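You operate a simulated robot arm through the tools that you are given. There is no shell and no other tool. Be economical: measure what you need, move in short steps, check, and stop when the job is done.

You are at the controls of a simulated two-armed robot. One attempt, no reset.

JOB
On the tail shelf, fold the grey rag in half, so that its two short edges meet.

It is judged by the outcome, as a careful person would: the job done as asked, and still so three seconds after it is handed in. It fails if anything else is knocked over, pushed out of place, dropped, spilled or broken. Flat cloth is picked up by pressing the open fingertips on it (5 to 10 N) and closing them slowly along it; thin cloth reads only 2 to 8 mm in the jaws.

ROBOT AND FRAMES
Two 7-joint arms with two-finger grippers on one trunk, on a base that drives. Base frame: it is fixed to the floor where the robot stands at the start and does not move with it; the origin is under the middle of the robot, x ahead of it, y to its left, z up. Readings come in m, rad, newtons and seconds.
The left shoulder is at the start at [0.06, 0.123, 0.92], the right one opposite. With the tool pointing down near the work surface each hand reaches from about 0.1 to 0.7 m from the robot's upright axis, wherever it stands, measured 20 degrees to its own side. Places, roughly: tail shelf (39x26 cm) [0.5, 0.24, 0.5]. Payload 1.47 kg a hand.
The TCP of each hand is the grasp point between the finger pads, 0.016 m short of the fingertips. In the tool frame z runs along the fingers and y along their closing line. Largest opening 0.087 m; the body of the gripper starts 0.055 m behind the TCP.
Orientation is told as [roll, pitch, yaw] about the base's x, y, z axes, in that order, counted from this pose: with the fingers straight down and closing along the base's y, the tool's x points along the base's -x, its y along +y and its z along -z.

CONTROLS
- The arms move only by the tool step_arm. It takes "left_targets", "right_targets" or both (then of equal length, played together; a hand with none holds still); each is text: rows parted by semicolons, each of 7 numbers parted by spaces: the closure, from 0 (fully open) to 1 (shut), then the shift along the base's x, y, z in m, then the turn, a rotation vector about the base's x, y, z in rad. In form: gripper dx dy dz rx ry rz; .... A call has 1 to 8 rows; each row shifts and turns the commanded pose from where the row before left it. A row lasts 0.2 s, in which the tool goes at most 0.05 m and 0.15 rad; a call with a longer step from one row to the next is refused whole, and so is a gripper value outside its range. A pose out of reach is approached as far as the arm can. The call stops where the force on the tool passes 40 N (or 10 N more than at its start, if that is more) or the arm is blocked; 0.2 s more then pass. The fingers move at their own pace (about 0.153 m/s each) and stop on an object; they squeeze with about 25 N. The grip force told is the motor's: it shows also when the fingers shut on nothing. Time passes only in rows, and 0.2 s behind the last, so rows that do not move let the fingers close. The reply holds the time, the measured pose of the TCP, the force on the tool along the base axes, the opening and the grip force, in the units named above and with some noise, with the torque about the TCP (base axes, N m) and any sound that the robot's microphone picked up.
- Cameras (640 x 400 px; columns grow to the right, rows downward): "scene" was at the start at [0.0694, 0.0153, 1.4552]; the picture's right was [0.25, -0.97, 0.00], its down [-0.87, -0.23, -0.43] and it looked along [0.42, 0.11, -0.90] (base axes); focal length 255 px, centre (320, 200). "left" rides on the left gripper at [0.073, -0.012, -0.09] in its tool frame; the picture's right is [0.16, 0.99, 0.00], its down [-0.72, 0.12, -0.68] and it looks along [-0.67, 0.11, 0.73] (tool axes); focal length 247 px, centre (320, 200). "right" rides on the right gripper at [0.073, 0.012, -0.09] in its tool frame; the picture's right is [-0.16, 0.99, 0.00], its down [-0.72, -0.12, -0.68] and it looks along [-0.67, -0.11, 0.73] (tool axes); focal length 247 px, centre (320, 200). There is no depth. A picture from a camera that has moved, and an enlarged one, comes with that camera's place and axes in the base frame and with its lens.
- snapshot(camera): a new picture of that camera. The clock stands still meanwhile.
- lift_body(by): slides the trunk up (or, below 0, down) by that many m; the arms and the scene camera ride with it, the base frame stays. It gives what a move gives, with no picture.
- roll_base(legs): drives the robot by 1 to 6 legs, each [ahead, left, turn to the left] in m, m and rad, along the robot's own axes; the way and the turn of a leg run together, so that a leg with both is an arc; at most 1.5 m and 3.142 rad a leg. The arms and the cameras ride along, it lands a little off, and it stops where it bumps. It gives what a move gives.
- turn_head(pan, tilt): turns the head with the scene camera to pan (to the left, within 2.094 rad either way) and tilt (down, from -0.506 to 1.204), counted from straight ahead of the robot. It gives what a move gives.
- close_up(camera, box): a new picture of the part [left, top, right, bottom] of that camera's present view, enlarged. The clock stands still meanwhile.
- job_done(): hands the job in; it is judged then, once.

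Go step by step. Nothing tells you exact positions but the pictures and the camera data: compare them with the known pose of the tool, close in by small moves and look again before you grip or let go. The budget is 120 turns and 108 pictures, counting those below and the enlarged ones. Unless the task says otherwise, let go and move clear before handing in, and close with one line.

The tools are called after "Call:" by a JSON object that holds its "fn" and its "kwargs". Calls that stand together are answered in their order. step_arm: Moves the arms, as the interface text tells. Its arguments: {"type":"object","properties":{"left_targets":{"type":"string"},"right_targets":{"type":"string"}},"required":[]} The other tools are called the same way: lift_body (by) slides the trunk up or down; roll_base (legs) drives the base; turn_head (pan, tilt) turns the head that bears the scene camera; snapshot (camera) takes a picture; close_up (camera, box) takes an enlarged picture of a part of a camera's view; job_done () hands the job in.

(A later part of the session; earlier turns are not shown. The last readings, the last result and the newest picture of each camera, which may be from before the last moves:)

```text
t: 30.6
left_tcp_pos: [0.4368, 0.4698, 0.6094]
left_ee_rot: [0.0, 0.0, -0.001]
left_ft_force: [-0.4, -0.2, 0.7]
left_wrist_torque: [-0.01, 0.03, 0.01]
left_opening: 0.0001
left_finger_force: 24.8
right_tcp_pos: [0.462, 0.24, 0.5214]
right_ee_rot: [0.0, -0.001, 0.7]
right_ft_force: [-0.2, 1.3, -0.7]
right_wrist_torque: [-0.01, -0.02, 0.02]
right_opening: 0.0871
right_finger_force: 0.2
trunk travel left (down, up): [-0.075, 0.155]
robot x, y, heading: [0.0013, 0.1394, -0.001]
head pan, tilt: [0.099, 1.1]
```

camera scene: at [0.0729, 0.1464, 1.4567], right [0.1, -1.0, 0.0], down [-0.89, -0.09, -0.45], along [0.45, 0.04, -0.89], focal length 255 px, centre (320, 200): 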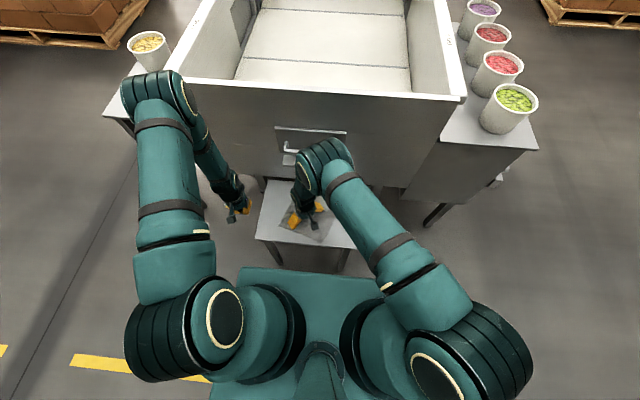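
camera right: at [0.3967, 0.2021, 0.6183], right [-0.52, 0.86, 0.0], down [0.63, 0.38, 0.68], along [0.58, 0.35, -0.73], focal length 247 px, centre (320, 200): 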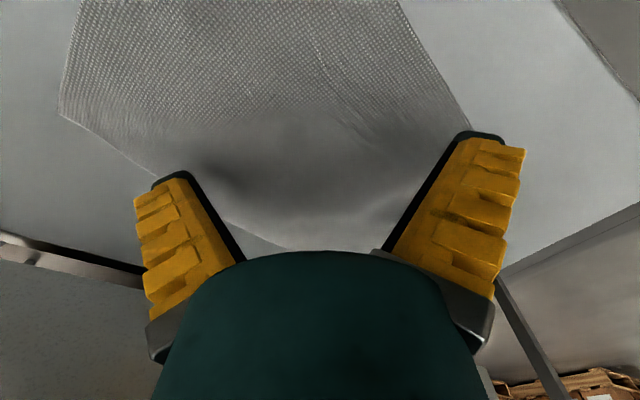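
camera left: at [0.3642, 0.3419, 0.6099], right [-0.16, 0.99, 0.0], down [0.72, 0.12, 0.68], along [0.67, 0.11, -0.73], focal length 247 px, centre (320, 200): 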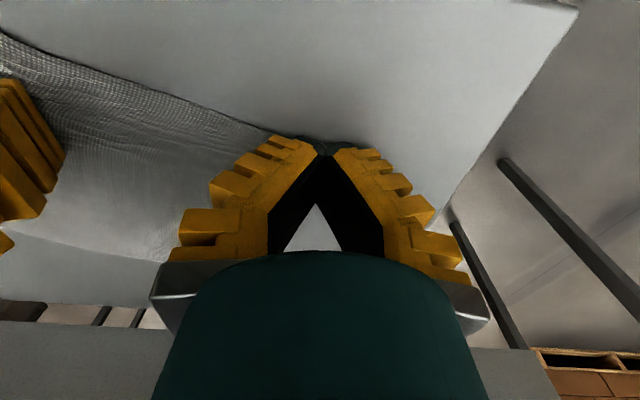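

Call:
{"fn": "step_arm", "kwargs": {"right_targets": "0 0 0 -0.002 0 0 0;0 0 0 -0.001 0 0 0;0 0 0 0 0 0 0"}}

```text
t: 31.4
left_tcp_pos: [0.4366, 0.4703, 0.6105]
left_ee_rot: [0.0, -0.001, 0.001]
left_ft_force: [0.3, 0.2, -0.1]
left_wrist_torque: [-0.03, -0.01, 0.02]
left_opening: 0.0
left_finger_force: 25.1
right_tcp_pos: [0.4611, 0.2389, 0.5198]
right_ee_rot: [0.0, 0.001, 0.7]
right_ft_force: [-0.2, 0.1, 1.2]
right_wrist_torque: [-0.01, -0.04, -0.01]
right_opening: 0.0869
right_finger_force: 0.1
trunk travel left (down, up): [-0.075, 0.155]
robot x, y, heading: [0.0005, 0.1386, -0.002]
head pan, tilt: [0.099, 1.1]
```

Call:
{"fn": "step_arm", "kwargs": {"right_targets": "0 0 0 -0.0013 0 0 0;0 0.004 -0.005 0 0 0 -0.13;0 0.004 -0.005 0 0 0 -0.14;0 0.004 -0.005 0 0 0 -0.14;0 0.004 -0.005 0 0 0 -0.14;0 0.004 -0.005 0 0 0 -0.14;0 0.004 -0.005 0 0 0 -0.14;0 0.004 -0.005 0 0 0 -0.14"}}

Call:
{"fn": "snapshot", "kwargs": {"camera": "right"}}

```text
t: 33.2
left_tcp_pos: [0.4381, 0.4699, 0.6105]
left_ee_rot: [0.001, 0.0, 0.001]
left_ft_force: [-0.2, -0.3, -0.8]
left_wrist_torque: [0.01, 0.04, -0.03]
left_opening: 0.0
left_finger_force: 24.8
right_tcp_pos: [0.4899, 0.2051, 0.5173]
right_ee_rot: [0.001, 0.0, -0.273]
right_ft_force: [0.6, -1.0, -0.9]
right_wrist_torque: [-0.01, -0.02, -0.01]
right_opening: 0.0871
right_finger_force: 0.1
trunk travel left (down, up): [-0.075, 0.155]
robot x, y, heading: [-0.0022, 0.1415, -0.001]
head pan, tilt: [0.099, 1.1]
```

```text
74 pictures are left
camera right: at [0.421, 0.2361, 0.6062], right [0.42, 0.91, 0.0], down [0.67, -0.31, 0.68], along [0.62, -0.28, -0.73], focal length 247 px, centre (320, 200)
```

right: 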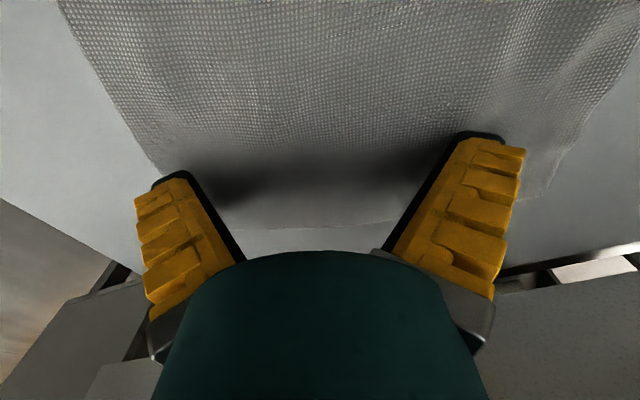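

The press was too light, so the rag barely turned. I'll go back to yaw +0.7 over its centre and press harder.

Call:
{"fn": "step_arm", "kwargs": {"right_targets": "0 0 0 0.015 0 0 0.1;0 -0.007 0.007 0 0 0 0.15;0 -0.007 0.007 0 0 0 0.15;0 -0.007 0.007 0 0 0 0.15;0 -0.007 0.007 0 0 0 0.15;0 -0.007 0.007 0 0 0 0.15;0 -0.007 0.007 0 0 0 0.12;0 0 0 -0.013 0 0 0"}}

Call:
{"fn": "step_arm", "kwargs": {"right_targets": "0 0 0 -0.0035 0 0 0;0 0 0 0 0 0 0"}}

```text
t: 35.0
left_tcp_pos: [0.4379, 0.4698, 0.6096]
left_ee_rot: [0.0, 0.0, 0.0]
left_ft_force: [-0.6, -0.1, 0.4]
left_wrist_torque: [0.01, -0.01, -0.03]
left_opening: 0.0
left_finger_force: 25.0
right_tcp_pos: [0.4476, 0.2476, 0.5195]
right_ee_rot: [0.001, 0.0, 0.701]
right_ft_force: [0.3, -0.6, -0.1]
right_wrist_torque: [-0.02, -0.01, 0.01]
right_opening: 0.0871
right_finger_force: 0.0
trunk travel left (down, up): [-0.075, 0.155]
robot x, y, heading: [-0.0012, 0.1423, -0.002]
head pan, tilt: [0.099, 1.1]
```

```text
t: 35.6
left_tcp_pos: [0.4375, 0.471, 0.61]
left_ee_rot: [0.0, -0.001, 0.0]
left_ft_force: [-0.2, 0.3, -0.1]
left_wrist_torque: [-0.01, 0.01, -0.03]
left_opening: 0.0001
left_finger_force: 25.3
right_tcp_pos: [0.447, 0.2473, 0.5153]
right_ee_rot: [0.0, 0.0, 0.7]
right_ft_force: [-0.2, -0.8, -0.3]
right_wrist_torque: [0.02, 0.0, -0.02]
right_opening: 0.0871
right_finger_force: 0.0
trunk travel left (down, up): [-0.075, 0.155]
robot x, y, heading: [0.0025, 0.1371, 0.001]
head pan, tilt: [0.099, 1.1]
```

Call:
{"fn": "step_arm", "kwargs": {"right_targets": "0 0 0 -0.002 0 0 0;0 0 0 -0.001 0 0 0;0 0 0 0 0 0 0"}}

```text
t: 36.4
left_tcp_pos: [0.4382, 0.4697, 0.6101]
left_ee_rot: [0.0, 0.0, 0.001]
left_ft_force: [0.0, -0.5, 0.0]
left_wrist_torque: [0.02, 0.0, 0.0]
left_opening: 0.0
left_finger_force: 25.3
right_tcp_pos: [0.4486, 0.2488, 0.5125]
right_ee_rot: [0.001, -0.001, 0.699]
right_ft_force: [-0.4, 0.0, -0.3]
right_wrist_torque: [0.02, -0.04, 0.01]
right_opening: 0.0869
right_finger_force: 0.0
trunk travel left (down, up): [-0.075, 0.155]
robot x, y, heading: [-0.003, 0.1413, 0.001]
head pan, tilt: [0.099, 1.1]
```

Call:
{"fn": "step_arm", "kwargs": {"right_targets": "0 0 0 -0.002 0 0 0;0 0 0 -0.001 0 0 0;0 0 0 0 0 0 0"}}

Call:
{"fn": "snapshot", "kwargs": {"camera": "right"}}

```text
t: 37.2
left_tcp_pos: [0.4385, 0.4696, 0.6108]
left_ee_rot: [0.0, 0.001, 0.0]
left_ft_force: [0.0, 0.2, 0.6]
left_wrist_torque: [0.0, -0.02, -0.02]
left_opening: 0.0001
left_finger_force: 25.0
right_tcp_pos: [0.4469, 0.2472, 0.51]
right_ee_rot: [-0.001, 0.0, 0.699]
right_ft_force: [-0.6, -0.2, 1.0]
right_wrist_torque: [0.01, 0.01, 0.0]
right_opening: 0.0872
right_finger_force: 0.1
trunk travel left (down, up): [-0.075, 0.155]
robot x, y, heading: [-0.0026, 0.1393, 0.001]
head pan, tilt: [0.099, 1.1]
```

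```text
73 pictures are left
camera right: at [0.3825, 0.2091, 0.5985], right [-0.51, 0.86, 0.0], down [0.63, 0.38, 0.68], along [0.58, 0.35, -0.73], focal length 247 px, centre (320, 200)
```

right: 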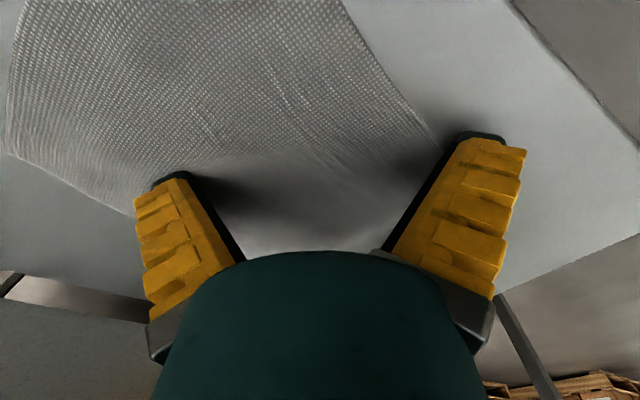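

Contact is just starting; wide-open fingers are shorter, since they pivot. I press a little more and rotate.

Call:
{"fn": "step_arm", "kwargs": {"right_targets": "0 0 0 -0.0015 0 0 0;0 0 0 0 0 0 0"}}

```text
t: 37.8
left_tcp_pos: [0.4369, 0.4703, 0.6111]
left_ee_rot: [0.0, 0.001, -0.001]
left_ft_force: [-0.4, -0.1, -0.3]
left_wrist_torque: [0.02, -0.02, -0.01]
left_opening: 0.0
left_finger_force: 25.0
right_tcp_pos: [0.4469, 0.2476, 0.5099]
right_ee_rot: [0.0, -0.002, 0.699]
right_ft_force: [-0.9, -0.3, 11.4]
right_wrist_torque: [0.03, -0.03, -0.02]
right_opening: 0.0871
right_finger_force: 0.1
trunk travel left (down, up): [-0.075, 0.155]
robot x, y, heading: [0.0015, 0.1415, -0.001]
head pan, tilt: [0.099, 1.1]
```

Call:
{"fn": "step_arm", "kwargs": {"right_targets": "0 0.005 -0.005 0 0 0 -0.14;0 0.005 -0.005 0 0 0 -0.14;0 0.005 -0.005 0 0 0 -0.14;0 0.005 -0.005 0 0 0 -0.14;0 0.005 -0.005 0 0 0 -0.14;0 0.005 -0.005 0 0 0 -0.14;0 0.005 -0.005 0 0 0 -0.14;0 0.005 -0.005 0 0 0 -0.14"}}

Call:
{"fn": "snapshot", "kwargs": {"camera": "right"}}

```text
t: 39.6
left_tcp_pos: [0.4369, 0.4692, 0.6098]
left_ee_rot: [0.0, 0.0, 0.0]
left_ft_force: [0.2, 0.3, -0.2]
left_wrist_torque: [0.01, 0.0, -0.03]
left_opening: 0.0002
left_finger_force: 24.9
right_tcp_pos: [0.4883, 0.2081, 0.5095]
right_ee_rot: [0.003, 0.0, -0.424]
right_ft_force: [1.3, 1.2, 17.3]
right_wrist_torque: [-0.26, 0.1, 0.14]
right_opening: 0.0861
right_finger_force: 0.6
trunk travel left (down, up): [-0.075, 0.155]
robot x, y, heading: [-0.0012, 0.1385, -0.004]
head pan, tilt: [0.099, 1.1]
```

```text
72 pictures are left
camera right: at [0.424, 0.2474, 0.5975], right [0.55, 0.84, 0.0], down [0.61, -0.4, 0.68], along [0.57, -0.37, -0.73], focal length 247 px, centre (320, 200)
```

right: 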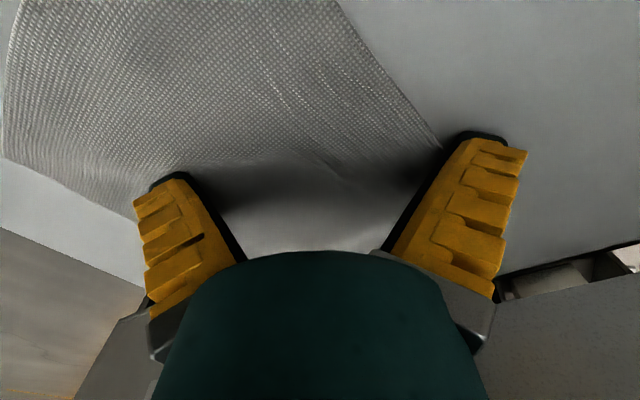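

It turned rigidly with the hand. I lift, retreat and measure.

Call:
{"fn": "step_arm", "kwargs": {"right_targets": "0 0 0 0.03 0 0 0;0 0 0 0.03 0 0 0.1;0.3 -0.02 -0.04 0.01 0 0 0.15;0.6 -0.025 -0.04 0 0 0 0.15;0.6 -0.025 -0.04 0 0 0 0;0.6 -0.025 -0.04 0 0 0 0;0.6 -0.02 -0.04 0 0 0 0;0.6 -0.02 -0.04 0 0 0 0"}}

Call:
{"fn": "close_up", "kwargs": {"camera": "scene", "box": [260, 180, 372, 250]}}

```text
t: 41.4
left_tcp_pos: [0.4383, 0.4699, 0.6095]
left_ee_rot: [0.001, 0.001, 0.0]
left_ft_force: [-0.2, 0.0, 1.3]
left_wrist_torque: [0.03, 0.02, -0.02]
left_opening: 0.0
left_finger_force: 24.9
right_tcp_pos: [0.3519, -0.0336, 0.5786]
right_ee_rot: [0.001, 0.0, -0.02]
right_ft_force: [0.2, -0.6, 0.2]
right_wrist_torque: [0.03, 0.01, 0.02]
right_opening: 0.0405
right_finger_force: 4.2
trunk travel left (down, up): [-0.075, 0.155]
robot x, y, heading: [0.0014, 0.1373, 0.001]
head pan, tilt: [0.099, 1.1]
```

```text
5.71 times, centred on (316, 215) of scene
camera zoom: at [0.0726, 0.1456, 1.4567], right [0.1, -1.0, 0.0], down [-0.89, -0.09, -0.45], along [0.45, 0.05, -0.89], focal length 1455 px, centre (343, 114)
```

zoom: 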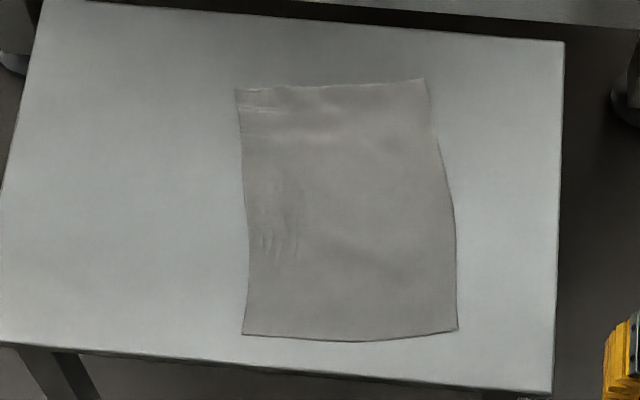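

The rag is now flat with its long axis nearly along x. The far short edge runs from (0.567, 0.276) to (0.591, 0.139), and the near one from (0.381, 0.246) to (0.399, 0.101). I'll turn the hands ∓90°, cameras outward, and bring them above the far edge.

Call:
{"fn": "step_arm", "kwargs": {"left_targets": "0.77 0.008 -0.012 0 0 0 -0.147;0.77 0.008 -0.012 0 0 0 -0.147;0.77 0.008 -0.012 0 0 0 -0.147;0.77 0.008 -0.012 0 0 0 -0.147;0.77 0.008 -0.012 0 0 0 -0.147;0.77 0.008 -0.012 0 0 0 -0.147;0.77 0.008 -0.012 0 0 0 -0.147;0.77 0.008 -0.012 0 0 0 -0.147", "right_targets": "0.77 0.01 0.008 0.004 0 0 0.147;0.77 0.01 0.008 0.004 0 0 0.147;0.77 0.01 0.008 0.004 0 0 0.147;0.77 0.01 0.008 0.004 0 0 0.147;0.77 0.01 0.008 0.004 0 0 0.147;0.77 0.01 0.008 0.004 0 0 0.147;0.77 0.01 0.008 0.004 0 0 0.147;0.77 0.01 0.008 0.004 0 0 0.147"}}

Call:
{"fn": "snapshot", "kwargs": {"camera": "scene"}}

```text
t: 43.2
left_tcp_pos: [0.5032, 0.3732, 0.6102]
left_ee_rot: [-0.001, -0.001, -1.177]
left_ft_force: [-1.1, -0.3, 0.6]
left_wrist_torque: [-0.01, -0.02, -0.03]
left_opening: 0.0262
left_finger_force: 4.6
right_tcp_pos: [0.4333, 0.0303, 0.6094]
right_ee_rot: [-0.001, 0.002, 1.159]
right_ft_force: [-0.6, -0.1, -1.0]
right_wrist_torque: [0.0, -0.02, -0.02]
right_opening: 0.0261
right_finger_force: 4.5
trunk travel left (down, up): [-0.075, 0.155]
robot x, y, heading: [0.0015, 0.1418, 0.001]
head pan, tilt: [0.099, 1.1]
```

```text
70 pictures are left
camera scene: at [0.0728, 0.1463, 1.4567], right [0.1, -1.0, 0.0], down [-0.89, -0.09, -0.45], along [0.45, 0.05, -0.89], focal length 255 px, centre (320, 200)
```

scene: 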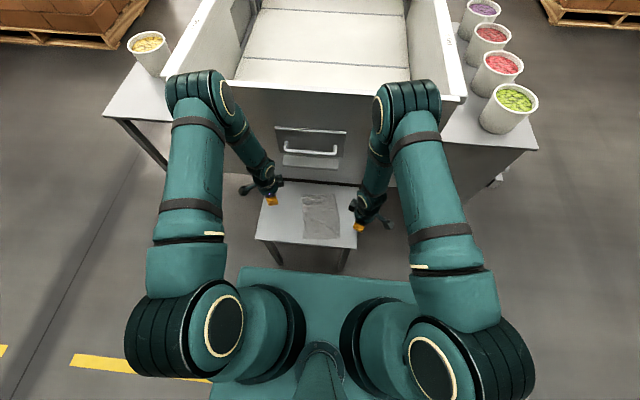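

Call:
{"fn": "step_arm", "kwargs": {"left_targets": "0.8 0.0102 -0.024 -0.008 0 0 -0.045;0.8 0.0102 -0.024 -0.008 0 0 -0.045;0.8 0.0102 -0.024 -0.008 0 0 -0.045;0.8 0.0102 -0.024 -0.008 0 0 -0.045;0.8 0.0102 -0.024 -0.008 0 0 -0.045", "right_targets": "0.8 0.0276 0.025 -0.008 0 0 0.116;0.8 0.0276 0.025 -0.008 0 0 0.116;0.8 0.0276 0.025 -0.008 0 0 0.116;0.8 0.0276 0.025 -0.008 0 0 0.116;0.8 0.0276 0.025 -0.008 0 0 0.116"}}

Call:
{"fn": "snapshot", "kwargs": {"camera": "scene"}}

Call:
{"fn": "snapshot", "kwargs": {"camera": "left"}}

Call:
{"fn": "snapshot", "kwargs": {"camera": "right"}}

```text
t: 44.4
left_tcp_pos: [0.5431, 0.2543, 0.5753]
left_ee_rot: [0.011, 0.013, -1.4]
left_ft_force: [2.7, 34.0, -12.8]
left_wrist_torque: [-2.46, 0.19, -0.09]
left_opening: 0.0238
left_finger_force: 4.8
right_tcp_pos: [0.5432, 0.1398, 0.5662]
right_ee_rot: [0.026, 0.011, 1.737]
right_ft_force: [-3.0, -34.7, 12.3]
right_wrist_torque: [4.21, -0.2, 0.41]
right_opening: 0.0241
right_finger_force: 4.0
trunk travel left (down, up): [-0.075, 0.155]
robot x, y, heading: [-0.0015, 0.1344, -0.01]
head pan, tilt: [0.099, 1.1]
```

```text
69 pictures are left
camera scene: at [0.0515, 0.1384, 1.4578], right [0.09, -1.0, 0.0], down [-0.88, -0.08, -0.47], along [0.46, 0.05, -0.88], focal length 255 px, centre (320, 200)
```

scene: 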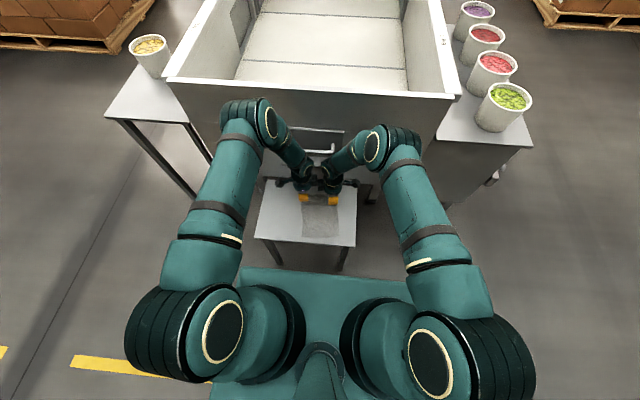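

```text
68 pictures are left
camera left: at [0.5178, 0.3227, 0.6665], right [0.95, 0.32, 0.01], down [0.23, -0.7, 0.67], along [0.23, -0.63, -0.74], focal length 247 px, centre (320, 200)
```

left: 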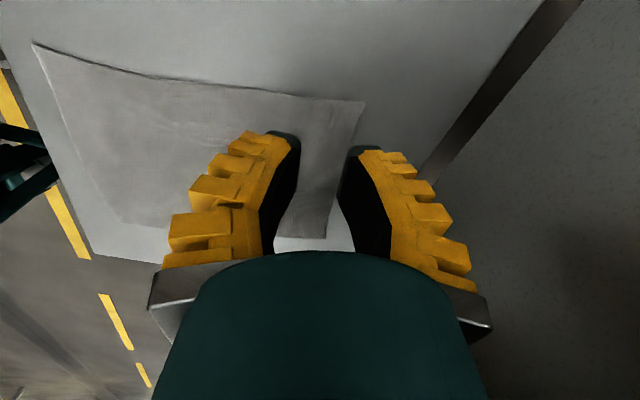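

```text
67 pictures are left
camera right: at [0.5452, 0.0667, 0.6554], right [-1.0, -0.01, 0.02], down [0.01, 0.74, 0.67], along [-0.02, 0.67, -0.74], focal length 247 px, centre (320, 200)
```

right: 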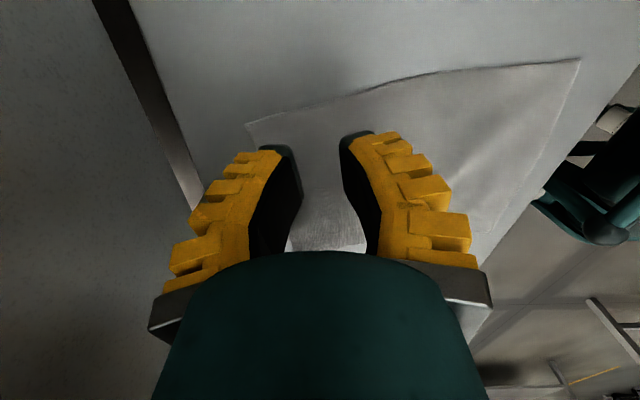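

The wrists touch at this spacing. I back off and lean the hands apart, which keeps both fingertips of each hand level.

Call:
{"fn": "step_arm", "kwargs": {"left_targets": "0.8 0 0.02 0.005 -0.1 0 0;0.8 0 0.02 0.005 -0.1 0 0", "right_targets": "0.8 0 -0.02 0.005 0.1 0 0;0.8 0 -0.02 0.005 0.1 0 0"}}

```text
t: 45.0
left_tcp_pos: [0.5578, 0.2944, 0.5825]
left_ee_rot: [-0.028, -0.2, -1.399]
left_ft_force: [0.4, -0.7, 1.5]
left_wrist_torque: [-0.03, -0.02, 0.01]
left_opening: 0.0238
left_finger_force: 5.2
right_tcp_pos: [0.5754, 0.1179, 0.5843]
right_ee_rot: [-0.038, -0.198, 1.741]
right_ft_force: [-0.1, -0.1, 0.3]
right_wrist_torque: [-0.06, -0.03, 0.02]
right_opening: 0.0237
right_finger_force: 5.1
trunk travel left (down, up): [-0.075, 0.155]
robot x, y, heading: [0.0011, 0.1408, 0.001]
head pan, tilt: [0.099, 1.1]
```

Call:
{"fn": "step_arm", "kwargs": {"left_targets": "0.8 0 -0.01 -0.005 -0.08 0 0;0.8 0 -0.014 -0.005 0 0 0;0.8 0 -0.014 -0.005 0 0 0", "right_targets": "0.8 0 0.01 -0.005 0.08 0 0;0.8 0 0.013 -0.005 0 0 0;0.8 0 0.012 -0.005 0 0 0"}}

Call:
{"fn": "snapshot", "kwargs": {"camera": "left"}}

Call:
{"fn": "snapshot", "kwargs": {"camera": "right"}}

```text
t: 45.8
left_tcp_pos: [0.5537, 0.2561, 0.5655]
left_ee_rot: [-0.048, -0.277, -1.395]
left_ft_force: [-0.1, 0.6, -0.2]
left_wrist_torque: [-0.03, 0.01, -0.01]
left_opening: 0.0236
left_finger_force: 5.2
right_tcp_pos: [0.5706, 0.1529, 0.566]
right_ee_rot: [-0.047, -0.276, 1.742]
right_ft_force: [0.2, -0.2, -0.7]
right_wrist_torque: [0.02, 0.0, 0.0]
right_opening: 0.0237
right_finger_force: 4.7
trunk travel left (down, up): [-0.075, 0.155]
robot x, y, heading: [0.002, 0.1441, -0.0]
head pan, tilt: [0.099, 1.1]
```

```text
66 pictures are left
camera left: at [0.5291, 0.3473, 0.6318], right [0.95, 0.31, -0.09], down [0.24, -0.48, 0.85], along [0.22, -0.82, -0.53], focal length 247 px, centre (320, 200)
```

left: 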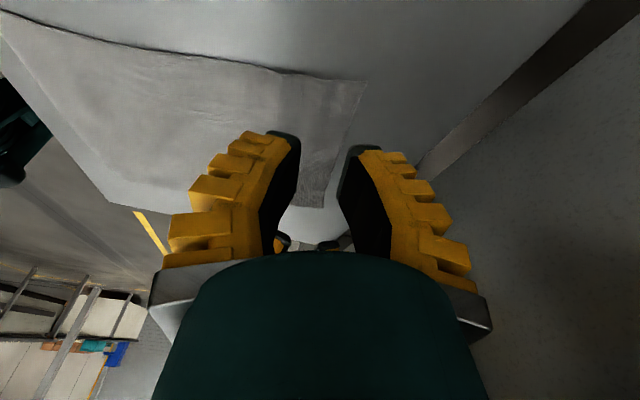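

```text
65 pictures are left
camera right: at [0.5697, 0.0558, 0.6304], right [-1.0, -0.01, 0.0], down [0.0, 0.52, 0.86], along [0.0, 0.86, -0.52], focal length 247 px, centre (320, 200)
```

right: 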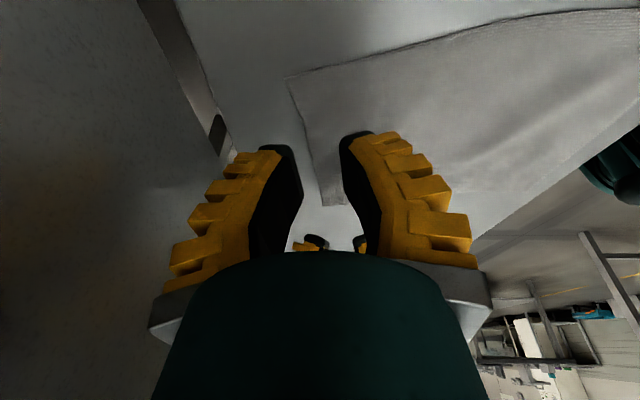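

Corners check out. Lower both hands close to contact.

Call:
{"fn": "step_arm", "kwargs": {"left_targets": "0.8 0 0 -0.02 0 0 0;0.8 0 0 -0.015 0 0 0;0.8 0 0 -0.003 0 0 0;0.8 0 0 0 0 0 0", "right_targets": "0.8 0 0 -0.02 0 0 0;0.8 0 0 -0.015 0 0 0;0.8 0 0 -0.003 0 0 0;0.8 0 0 0 0 0 0"}}

```text
t: 46.8
left_tcp_pos: [0.5521, 0.2553, 0.5276]
left_ee_rot: [-0.051, -0.276, -1.394]
left_ft_force: [-0.5, 0.0, -0.2]
left_wrist_torque: [-0.02, -0.04, 0.02]
left_opening: 0.0243
left_finger_force: 4.7
right_tcp_pos: [0.5707, 0.1506, 0.5254]
right_ee_rot: [-0.047, -0.276, 1.742]
right_ft_force: [-0.3, 0.6, -0.1]
right_wrist_torque: [0.0, 0.0, 0.0]
right_opening: 0.0239
right_finger_force: 5.0
trunk travel left (down, up): [-0.075, 0.155]
robot x, y, heading: [0.0006, 0.1394, 0.004]
head pan, tilt: [0.099, 1.1]
```

Call:
{"fn": "step_arm", "kwargs": {"left_targets": "0.8 0 0 -0.002 0 0 0;0.8 0 0 0 0 0 0", "right_targets": "0.8 0 0 -0.002 0 0 0;0.8 0 0 0 0 0 0"}}

```text
t: 47.4
left_tcp_pos: [0.5535, 0.2553, 0.5246]
left_ee_rot: [-0.048, -0.277, -1.397]
left_ft_force: [-0.1, -0.6, 1.3]
left_wrist_torque: [0.0, 0.03, 0.02]
left_opening: 0.0189
left_finger_force: 7.1
right_tcp_pos: [0.5703, 0.1514, 0.5242]
right_ee_rot: [-0.048, -0.274, 1.741]
right_ft_force: [-1.0, 0.0, 0.3]
right_wrist_torque: [0.04, 0.0, 0.01]
right_opening: 0.024
right_finger_force: 5.7
trunk travel left (down, up): [-0.075, 0.155]
robot x, y, heading: [0.0005, 0.1361, -0.002]
head pan, tilt: [0.099, 1.1]
```

Call:
{"fn": "step_arm", "kwargs": {"left_targets": "0.8 0 0 -0.001 0 0 0;0.8 0 0 0 0 0 0", "right_targets": "0.8 0 0 -0.0015 0 0 0;0.8 0 0 0 0 0 0"}}

Call:
{"fn": "snapshot", "kwargs": {"camera": "left"}}

Call:
{"fn": "snapshot", "kwargs": {"camera": "right"}}

```text
t: 48.0
left_tcp_pos: [0.5534, 0.2546, 0.5233]
left_ee_rot: [-0.048, -0.275, -1.394]
left_ft_force: [0.7, 0.1, 0.7]
left_wrist_torque: [-0.01, 0.01, -0.01]
left_opening: 0.0189
left_finger_force: 6.9
right_tcp_pos: [0.571, 0.1507, 0.5232]
right_ee_rot: [-0.049, -0.274, 1.741]
right_ft_force: [-0.9, 0.4, 7.7]
right_wrist_torque: [-0.07, 0.19, -0.02]
right_opening: 0.0251
right_finger_force: 4.7
trunk travel left (down, up): [-0.075, 0.155]
robot x, y, heading: [-0.0039, 0.1406, 0.001]
head pan, tilt: [0.099, 1.1]
```

```text
64 pictures are left
camera left: at [0.5284, 0.3472, 0.591], right [0.95, 0.31, -0.09], down [0.24, -0.48, 0.85], along [0.22, -0.82, -0.53], focal length 247 px, centre (320, 200)
```

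left: 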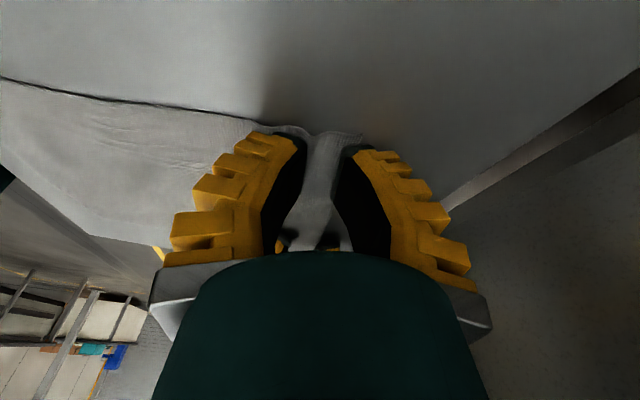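

```text
63 pictures are left
camera right: at [0.5693, 0.0554, 0.589], right [-1.0, -0.01, 0.0], down [-0.01, 0.52, 0.86], along [0.0, 0.86, -0.52], focal length 247 px, centre (320, 200)
```

right: 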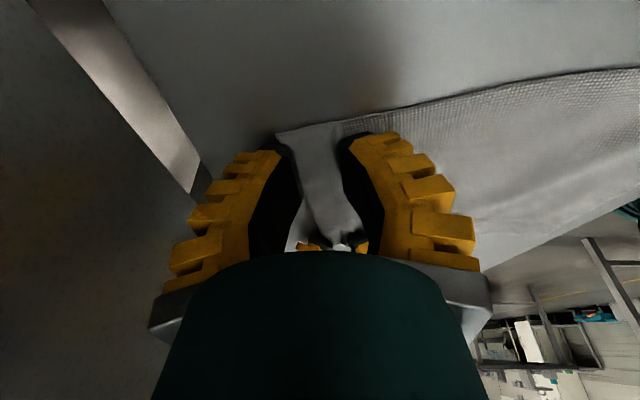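

A ridge already forms between the left fingers. Now close both slowly.

Call:
{"fn": "step_arm", "kwargs": {"left_targets": "0.8 0 0 -0.0007 0 0 0;0.84 0 0 0 0 0 0;0.88 0 0 0 0 0 0;0.92 0 0 0 0 0 0;0.96 0 0 0 0 0 0;1 0 0 0 0 0 0;1 0 0 0 0 0 0", "right_targets": "0.8 0 0 0 0 0 0;0.84 0 0 0 0 0 0;0.88 0 0 0 0 0 0;0.92 0 0 0 0 0 0;0.96 0 0 0 0 0 0;1 0 0 0 0 0 0;1 0 0 0 0 0 0"}}

Call:
{"fn": "step_arm", "kwargs": {"left_targets": "1 -0.004 0 0.015 0 0 0;1 -0.004 0 0.01 0 0 0", "right_targets": "1 -0.004 0 0.015 0 0 0;1 -0.004 0 0.01 0 0 0"}}

Call:
{"fn": "snapshot", "kwargs": {"camera": "left"}}

Call:
{"fn": "snapshot", "kwargs": {"camera": "right"}}

```text
t: 49.6
left_tcp_pos: [0.5543, 0.2545, 0.5233]
left_ee_rot: [-0.046, -0.277, -1.394]
left_ft_force: [0.7, 0.5, 2.0]
left_wrist_torque: [-0.01, -0.03, 0.01]
left_opening: 0.0
left_finger_force: 25.2
right_tcp_pos: [0.5715, 0.1512, 0.525]
right_ee_rot: [-0.048, -0.275, 1.741]
right_ft_force: [1.4, 0.1, 1.9]
right_wrist_torque: [-0.1, 0.0, -0.02]
right_opening: 0.0
right_finger_force: 25.0
trunk travel left (down, up): [-0.075, 0.155]
robot x, y, heading: [0.0017, 0.1402, -0.003]
head pan, tilt: [0.099, 1.1]
```

```text
t: 50.2
left_tcp_pos: [0.5453, 0.2555, 0.5479]
left_ee_rot: [-0.048, -0.277, -1.396]
left_ft_force: [-0.5, 0.6, -1.0]
left_wrist_torque: [0.0, 0.0, 0.01]
left_opening: 0.0
left_finger_force: 24.7
right_tcp_pos: [0.5621, 0.1522, 0.5489]
right_ee_rot: [-0.048, -0.277, 1.741]
right_ft_force: [0.8, -0.5, 0.1]
right_wrist_torque: [-0.02, 0.05, -0.02]
right_opening: 0.0001
right_finger_force: 24.7
trunk travel left (down, up): [-0.075, 0.155]
robot x, y, heading: [-0.0011, 0.1404, -0.003]
head pan, tilt: [0.099, 1.1]
```

```text
62 pictures are left
camera left: at [0.5204, 0.3472, 0.6146], right [0.95, 0.31, -0.09], down [0.24, -0.48, 0.85], along [0.22, -0.82, -0.53], focal length 247 px, centre (320, 200)
```

left: 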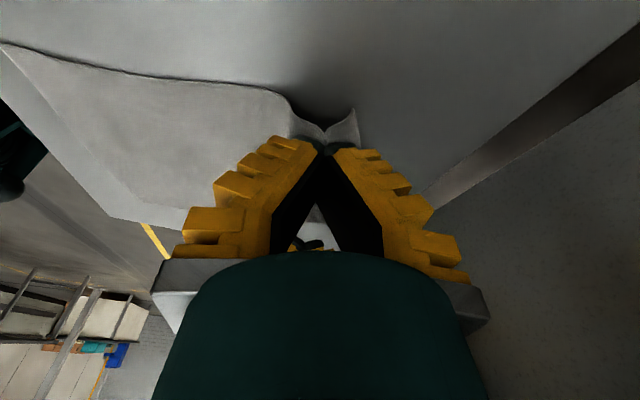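

```text
61 pictures are left
camera right: at [0.5611, 0.0556, 0.6135], right [-1.0, -0.01, 0.0], down [0.0, 0.52, 0.86], along [0.0, 0.86, -0.52], focal length 247 px, centre (320, 200)
```

right: 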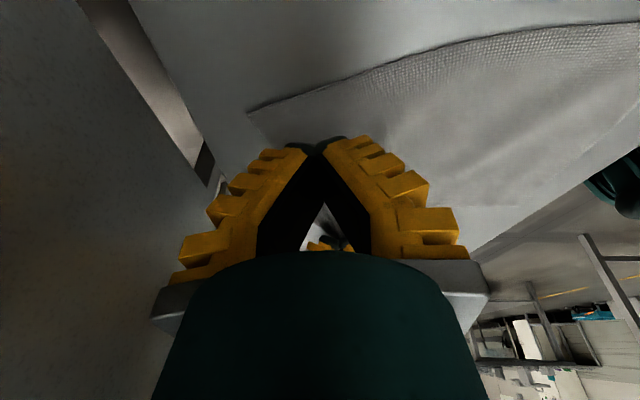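

The left hand has its corner, but the right hand slipped. I lower the left back, reopen the right hand and press it harder for a second try.

Call:
{"fn": "step_arm", "kwargs": {"left_targets": "1 0.004 0 -0.01 0 0 0;1 0.004 0 -0.01 0 0 0;1 0 0 0 0 0 0;1 0 0 0 0 0 0;1 0 0 0 0 0 0", "right_targets": "0.72 0.006 0 0 0 0 0;0.72 0.004 0.002 0 0 0 0;0.72 0 0 -0.014 0 0 0;0.72 0 0 -0.009 0 0 0;0.72 0 0 -0.002 0 0 0"}}

Call:
{"fn": "snapshot", "kwargs": {"camera": "right"}}

```text
t: 51.4
left_tcp_pos: [0.5531, 0.2551, 0.5273]
left_ee_rot: [-0.05, -0.276, -1.394]
left_ft_force: [0.7, 0.3, -0.4]
left_wrist_torque: [0.01, 0.03, 0.04]
left_opening: 0.0
left_finger_force: 24.8
right_tcp_pos: [0.5738, 0.1536, 0.5256]
right_ee_rot: [-0.048, -0.276, 1.741]
right_ft_force: [-1.4, -0.4, 7.2]
right_wrist_torque: [-0.09, 0.16, -0.03]
right_opening: 0.0315
right_finger_force: 5.2
trunk travel left (down, up): [-0.075, 0.155]
robot x, y, heading: [-0.0009, 0.1404, 0.0]
head pan, tilt: [0.099, 1.1]
```

```text
60 pictures are left
camera right: at [0.5717, 0.0577, 0.5894], right [-1.0, -0.01, 0.0], down [0.0, 0.52, 0.86], along [0.0, 0.86, -0.52], focal length 247 px, centre (320, 200)
```

right: 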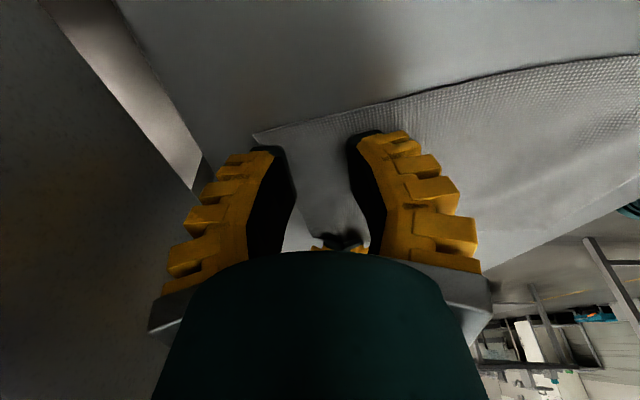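

Only the near finger is pressing because the hand is slightly tilted. I'll level it by a small turn about y, then press again.

Call:
{"fn": "step_arm", "kwargs": {"right_targets": "0.72 0 0 0.003 0 0.06 0;0.72 0 0 -0.003 0 0 0;0.72 0 0 0 0 0 0"}}

```text
t: 52.2
left_tcp_pos: [0.5534, 0.2563, 0.5267]
left_ee_rot: [-0.049, -0.275, -1.395]
left_ft_force: [-0.5, 1.1, -0.2]
left_wrist_torque: [0.0, 0.0, 0.01]
left_opening: 0.0
left_finger_force: 24.7
right_tcp_pos: [0.5713, 0.153, 0.5242]
right_ee_rot: [0.012, -0.288, 1.724]
right_ft_force: [0.0, 0.3, 0.8]
right_wrist_torque: [-0.01, -0.06, 0.02]
right_opening: 0.0253
right_finger_force: 7.3
trunk travel left (down, up): [-0.075, 0.155]
robot x, y, heading: [0.0012, 0.1388, -0.0]
head pan, tilt: [0.099, 1.1]
```

Call:
{"fn": "step_arm", "kwargs": {"right_targets": "0.74 0 0 -0.0013 0 0 0;0.74 0 0 0 0 0 0"}}

Call:
{"fn": "snapshot", "kwargs": {"camera": "right"}}

```text
t: 52.8
left_tcp_pos: [0.5537, 0.2565, 0.528]
left_ee_rot: [-0.048, -0.274, -1.393]
left_ft_force: [0.1, 0.4, -0.2]
left_wrist_torque: [-0.02, 0.02, 0.01]
left_opening: 0.0
left_finger_force: 24.7
right_tcp_pos: [0.5722, 0.1538, 0.5236]
right_ee_rot: [0.014, -0.288, 1.725]
right_ft_force: [0.1, 0.4, 7.4]
right_wrist_torque: [-0.04, -0.03, 0.02]
right_opening: 0.0247
right_finger_force: 7.1
trunk travel left (down, up): [-0.075, 0.155]
robot x, y, heading: [-0.0008, 0.137, 0.002]
head pan, tilt: [0.099, 1.1]
```

```text
59 pictures are left
camera right: at [0.5752, 0.0577, 0.588], right [-1.0, -0.01, 0.06], down [0.05, 0.52, 0.86], along [-0.03, 0.86, -0.52], focal length 247 px, centre (320, 200)
```

right: 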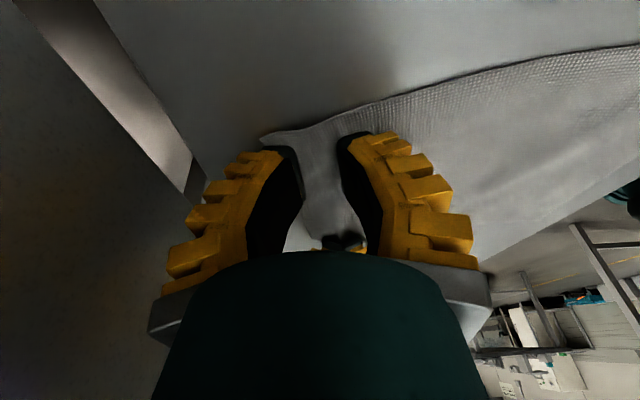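

Both fingers press evenly at 7.4 N, so I close slowly and lift a little.

Call:
{"fn": "step_arm", "kwargs": {"right_targets": "0.78 0 0 0 0 0 0;0.82 0 0 0 0 0 0;0.86 0 0 -0.0004 0 0 0;0.9 0 0 -0.0004 0 0 0;0.94 0 0 0 0 0 0;0.98 0 0 0 0 0 0;1 0 0 0 0 0 0;1 0 0 0 0 0 0"}}

Call:
{"fn": "step_arm", "kwargs": {"right_targets": "1 -0.004 0 0.012 0 0 0;1 -0.004 0 0.01 0 0 0", "left_targets": "1 -0.004 0 0.012 0 0 0;1 -0.004 0 0.01 0 0 0"}}

Call:
{"fn": "snapshot", "kwargs": {"camera": "right"}}

Call:
{"fn": "snapshot", "kwargs": {"camera": "left"}}

```text
t: 54.6
left_tcp_pos: [0.5531, 0.2562, 0.5278]
left_ee_rot: [-0.047, -0.276, -1.394]
left_ft_force: [-0.2, 0.5, 0.3]
left_wrist_torque: [0.01, 0.02, 0.01]
left_opening: 0.0001
left_finger_force: 24.5
right_tcp_pos: [0.5727, 0.153, 0.5229]
right_ee_rot: [0.013, -0.286, 1.725]
right_ft_force: [3.2, 0.2, 9.9]
right_wrist_torque: [-0.04, -0.01, 0.0]
right_opening: 0.0
right_finger_force: 24.9
trunk travel left (down, up): [-0.075, 0.155]
robot x, y, heading: [-0.0016, 0.1403, 0.004]
head pan, tilt: [0.099, 1.1]
```

```text
t: 55.2
left_tcp_pos: [0.5457, 0.2564, 0.5495]
left_ee_rot: [-0.048, -0.276, -1.396]
left_ft_force: [-0.3, -0.3, 0.3]
left_wrist_torque: [-0.02, -0.02, -0.01]
left_opening: 0.0
left_finger_force: 24.6
right_tcp_pos: [0.563, 0.1516, 0.5446]
right_ee_rot: [0.016, -0.287, 1.726]
right_ft_force: [-1.1, 0.6, -0.7]
right_wrist_torque: [-0.01, 0.0, -0.02]
right_opening: 0.0001
right_finger_force: 25.4
trunk travel left (down, up): [-0.075, 0.155]
robot x, y, heading: [-0.0025, 0.1371, -0.006]
head pan, tilt: [0.099, 1.1]
```

```text
58 pictures are left
camera right: at [0.5665, 0.0567, 0.608], right [-1.0, -0.01, 0.06], down [0.05, 0.52, 0.85], along [-0.04, 0.86, -0.52], focal length 247 px, centre (320, 200)
```

right: 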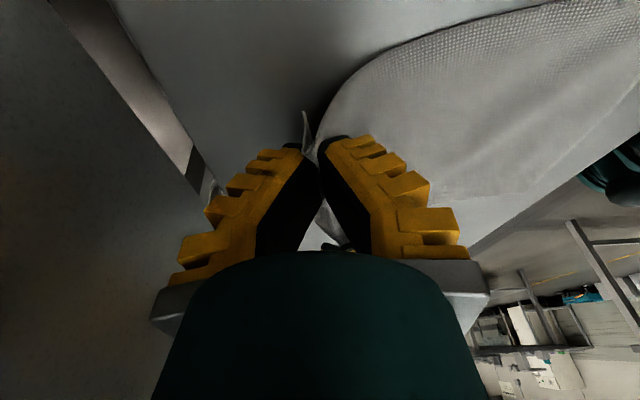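

```text
57 pictures are left
camera left: at [0.5207, 0.347, 0.6164], right [0.95, 0.31, -0.09], down [0.24, -0.48, 0.85], along [0.22, -0.82, -0.53], focal length 247 px, centre (320, 200)
```

left: 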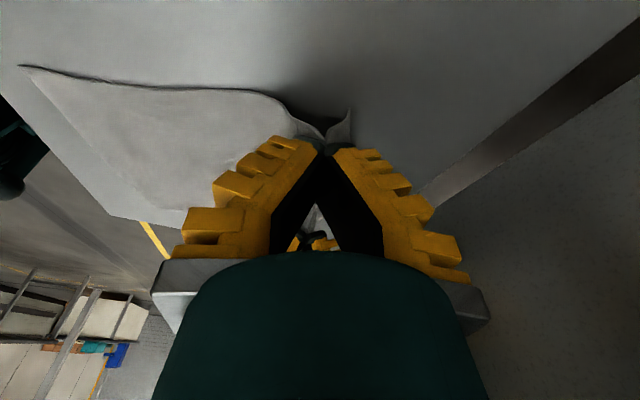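

Both corners are held with small flaps. Now I carry the edge over in an arc toward the near edge, tilting the hands back as they go.

Call:
{"fn": "step_arm", "kwargs": {"left_targets": "1 -0.0135 -0.0023 0.027 0 -0.05 0;1 -0.027 -0.0046 0.014 0 -0.1 0;1 -0.027 -0.0046 0.006 0 -0.1 0;1 -0.022 -0.0037 -0.004 0 -0.1 0", "right_targets": "1 -0.0135 -0.0023 0.03 0 -0.05 0;1 -0.027 -0.0046 0.016 0 -0.1 0;1 -0.027 -0.0046 0.006 0 -0.1 0;1 -0.022 -0.0037 -0.004 0 -0.1 0"}}

Call:
{"fn": "snapshot", "kwargs": {"camera": "right"}}

Call:
{"fn": "snapshot", "kwargs": {"camera": "left"}}

Call:
{"fn": "snapshot", "kwargs": {"camera": "scene"}}

```text
t: 56.2
left_tcp_pos: [0.4561, 0.2409, 0.5935]
left_ee_rot: [0.316, -0.319, -1.504]
left_ft_force: [0.1, 0.2, 0.4]
left_wrist_torque: [-0.02, 0.01, -0.04]
left_opening: 0.0
left_finger_force: 24.6
right_tcp_pos: [0.4745, 0.1368, 0.5914]
right_ee_rot: [-0.342, -0.214, 1.813]
right_ft_force: [0.4, 1.0, -0.2]
right_wrist_torque: [0.05, 0.0, -0.02]
right_opening: 0.0001
right_finger_force: 26.0
trunk travel left (down, up): [-0.075, 0.155]
robot x, y, heading: [-0.0021, 0.1381, 0.001]
head pan, tilt: [0.099, 1.1]
```

```text
56 pictures are left
camera right: at [0.4545, 0.0411, 0.6538], right [-0.96, 0.0, -0.29], down [-0.25, 0.52, 0.82], along [0.15, 0.86, -0.5], focal length 247 px, centre (320, 200)
```

right: 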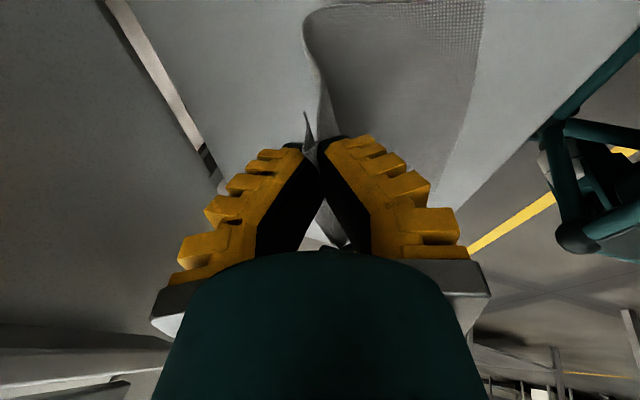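

```text
55 pictures are left
camera left: at [0.41, 0.3323, 0.6475], right [0.92, 0.31, 0.24], down [-0.07, -0.48, 0.87], along [0.39, -0.82, -0.42], focal length 247 px, centre (320, 200)
```

left: 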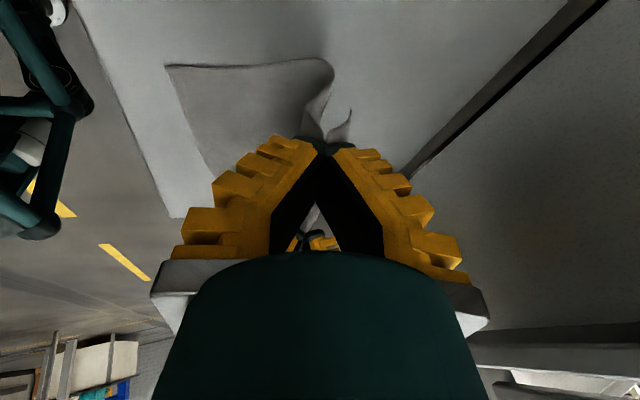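

```text
54 pictures are left
camera scene: at [0.0724, 0.1464, 1.4567], right [0.1, -1.0, 0.0], down [-0.89, -0.09, -0.45], along [0.45, 0.04, -0.89], focal length 255 px, centre (320, 200)
```

scene: 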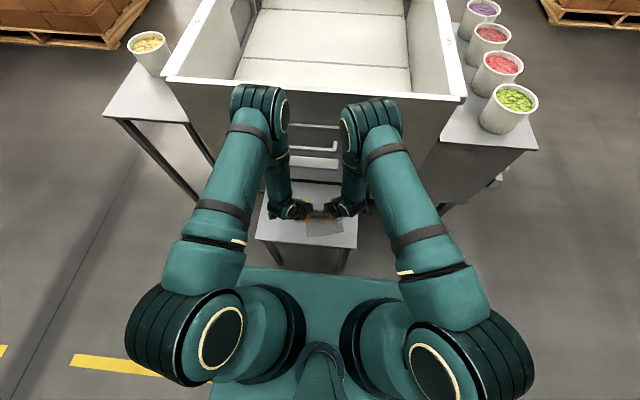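

The fold is going well. I'll measure the near edge in a close-up.

Call:
{"fn": "close_up", "kwargs": {"camera": "scene", "box": [260, 180, 372, 250]}}

```text
5.71 times, centred on (316, 215) of scene
camera zoom: at [0.0724, 0.1464, 1.4567], right [0.1, -1.0, 0.0], down [-0.89, -0.09, -0.45], along [0.45, 0.04, -0.89], focal length 1455 px, centre (343, 114)
```

zoom: 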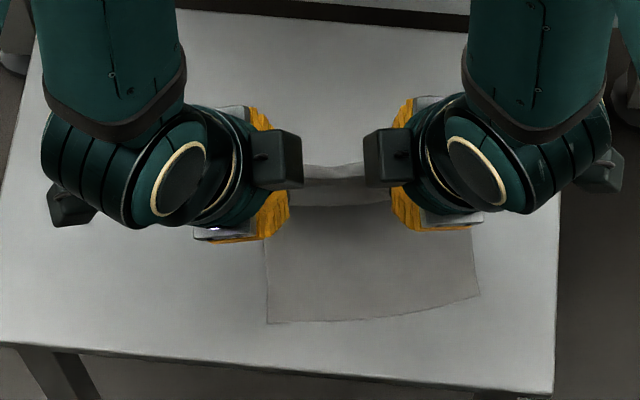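

The near edge is at (0.390, 0.229)–(0.425, 0.087). I continue the arc down toward it, tilting the hands further back.

Call:
{"fn": "step_arm", "kwargs": {"left_targets": "1 -0.016 -0.0038 -0.004 0 -0.075 0;1 -0.014 -0.0038 -0.008 0 -0.075 0;1 -0.01 -0.0038 -0.01 0 -0.075 0;1 -0.008 -0.0038 -0.012 0 -0.075 0", "right_targets": "1 -0.0135 -0.0052 -0.004 0 -0.075 0;1 -0.012 -0.0052 -0.008 0 -0.075 0;1 -0.0085 -0.0052 -0.01 0 -0.075 0;1 -0.007 -0.0052 -0.011 0 -0.075 0"}}

Call:
{"fn": "close_up", "kwargs": {"camera": "scene", "box": [260, 180, 372, 250]}}

Call:
{"fn": "snapshot", "kwargs": {"camera": "right"}}

Call:
{"fn": "snapshot", "kwargs": {"camera": "left"}}

```text
t: 57.2
left_tcp_pos: [0.4088, 0.2335, 0.5576]
left_ee_rot: [0.63, -0.323, -1.581]
left_ft_force: [0.9, -0.5, -0.8]
left_wrist_torque: [-0.02, -0.03, -0.02]
left_opening: 0.0
left_finger_force: 25.0
right_tcp_pos: [0.4359, 0.1106, 0.5584]
right_ee_rot: [-0.635, -0.136, 1.846]
right_ft_force: [-0.3, 0.1, -0.4]
right_wrist_torque: [0.0, -0.05, -0.01]
right_opening: 0.0001
right_finger_force: 26.1
trunk travel left (down, up): [-0.075, 0.155]
robot x, y, heading: [-0.0, 0.1416, -0.002]
head pan, tilt: [0.099, 1.1]
```

```text
5.71 times, centred on (316, 215) of scene
camera zoom: at [0.0728, 0.1464, 1.4567], right [0.1, -1.0, 0.0], down [-0.89, -0.09, -0.45], along [0.45, 0.04, -0.89], focal length 1455 px, centre (343, 114)
```

zoom: 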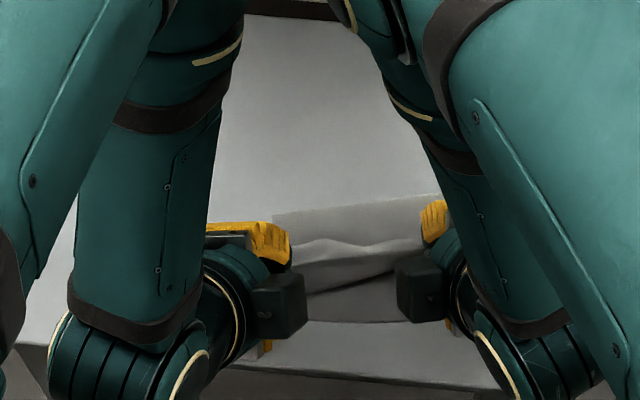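

```text
51 pictures are left
camera right: at [0.3966, 0.0152, 0.6122], right [-0.83, 0.01, -0.56], down [-0.47, 0.53, 0.71], along [0.3, 0.85, -0.43], focal length 247 px, centre (320, 200)
```

right: 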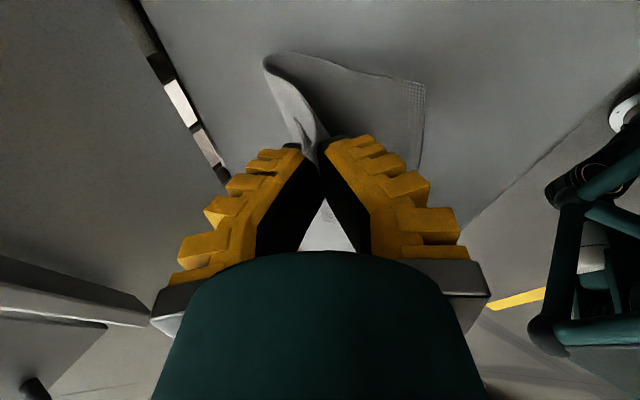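

```text
50 pictures are left
camera left: at [0.3464, 0.3233, 0.5961], right [0.8, 0.33, 0.5], down [-0.31, -0.49, 0.82], along [0.51, -0.81, -0.29], focal length 247 px, centre (320, 200)
```

left: 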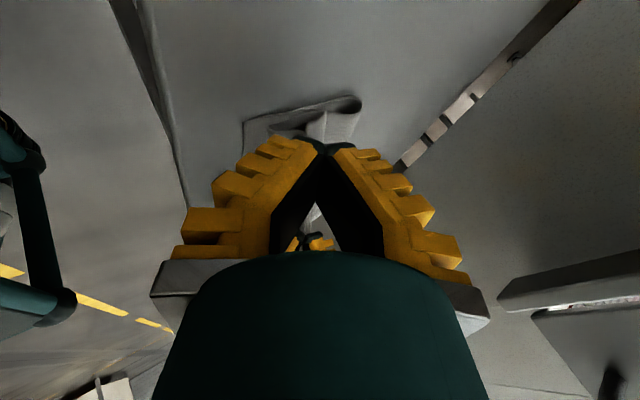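

Call:
{"fn": "step_arm", "kwargs": {"left_targets": "1 -0.004 -0.003 -0.009 0 -0.05 0;1 -0.004 -0.003 -0.009 0 0 0;1 0 0 0 0 0 0", "right_targets": "1 -0.004 -0.001 -0.009 0 -0.05 0;1 -0.004 -0.001 -0.009 0 0 0;1 0 0 0 0 0 0"}}

Call:
{"fn": "snapshot", "kwargs": {"camera": "right"}}

Call:
{"fn": "snapshot", "kwargs": {"camera": "left"}}

```text
t: 58.0
left_tcp_pos: [0.3969, 0.2347, 0.5383]
left_ee_rot: [0.67, -0.324, -1.572]
left_ft_force: [0.6, -0.2, -0.1]
left_wrist_torque: [0.01, 0.0, 0.01]
left_opening: 0.0003
left_finger_force: 25.0
right_tcp_pos: [0.4274, 0.1046, 0.5388]
right_ee_rot: [-0.677, -0.128, 1.839]
right_ft_force: [0.4, -0.4, -0.1]
right_wrist_torque: [0.02, 0.01, 0.0]
right_opening: 0.0
right_finger_force: 24.5
trunk travel left (down, up): [-0.075, 0.155]
robot x, y, heading: [-0.0003, 0.1408, 0.0]
head pan, tilt: [0.099, 1.1]
```

```text
49 pictures are left
camera right: at [0.3836, 0.01, 0.5907], right [-0.8, 0.02, -0.59], down [-0.49, 0.53, 0.69], along [0.33, 0.85, -0.42], focal length 247 px, centre (320, 200)
```

right: 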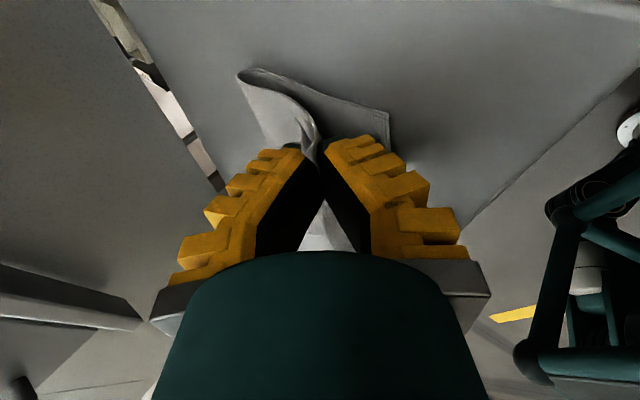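

```text
48 pictures are left
camera left: at [0.3316, 0.3226, 0.5729], right [0.77, 0.34, 0.53], down [-0.33, -0.49, 0.8], along [0.54, -0.8, -0.27], focal length 247 px, centre (320, 200)
```

left: 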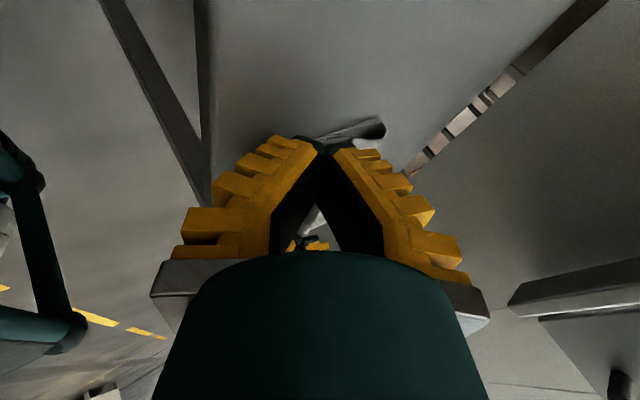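

The left hand lags in y, probably near a joint limit. I'll ease its tilt and bring it in.

Call:
{"fn": "step_arm", "kwargs": {"left_targets": "1 0 -0.004 0.002 0 0.08 0;1 0 -0.004 0 0 0.08 0;1 0 0 0 0 0 0", "right_targets": "1 0 0 0 0 0 0;1 0 0 0 0 0 0;1 0 0 0 0 0 0"}}

```text
t: 58.8
left_tcp_pos: [0.3938, 0.2327, 0.5346]
left_ee_rot: [0.489, -0.324, -1.5]
left_ft_force: [-0.1, 0.1, -0.5]
left_wrist_torque: [-0.01, 0.02, 0.0]
left_opening: 0.0001
left_finger_force: 25.0
right_tcp_pos: [0.4343, 0.1136, 0.5473]
right_ee_rot: [-0.694, -0.127, 1.853]
right_ft_force: [-0.3, 0.1, 0.1]
right_wrist_torque: [-0.01, 0.01, 0.0]
right_opening: 0.0
right_finger_force: 25.7
trunk travel left (down, up): [-0.075, 0.155]
robot x, y, heading: [0.0012, 0.1408, 0.001]
head pan, tilt: [0.099, 1.1]
```

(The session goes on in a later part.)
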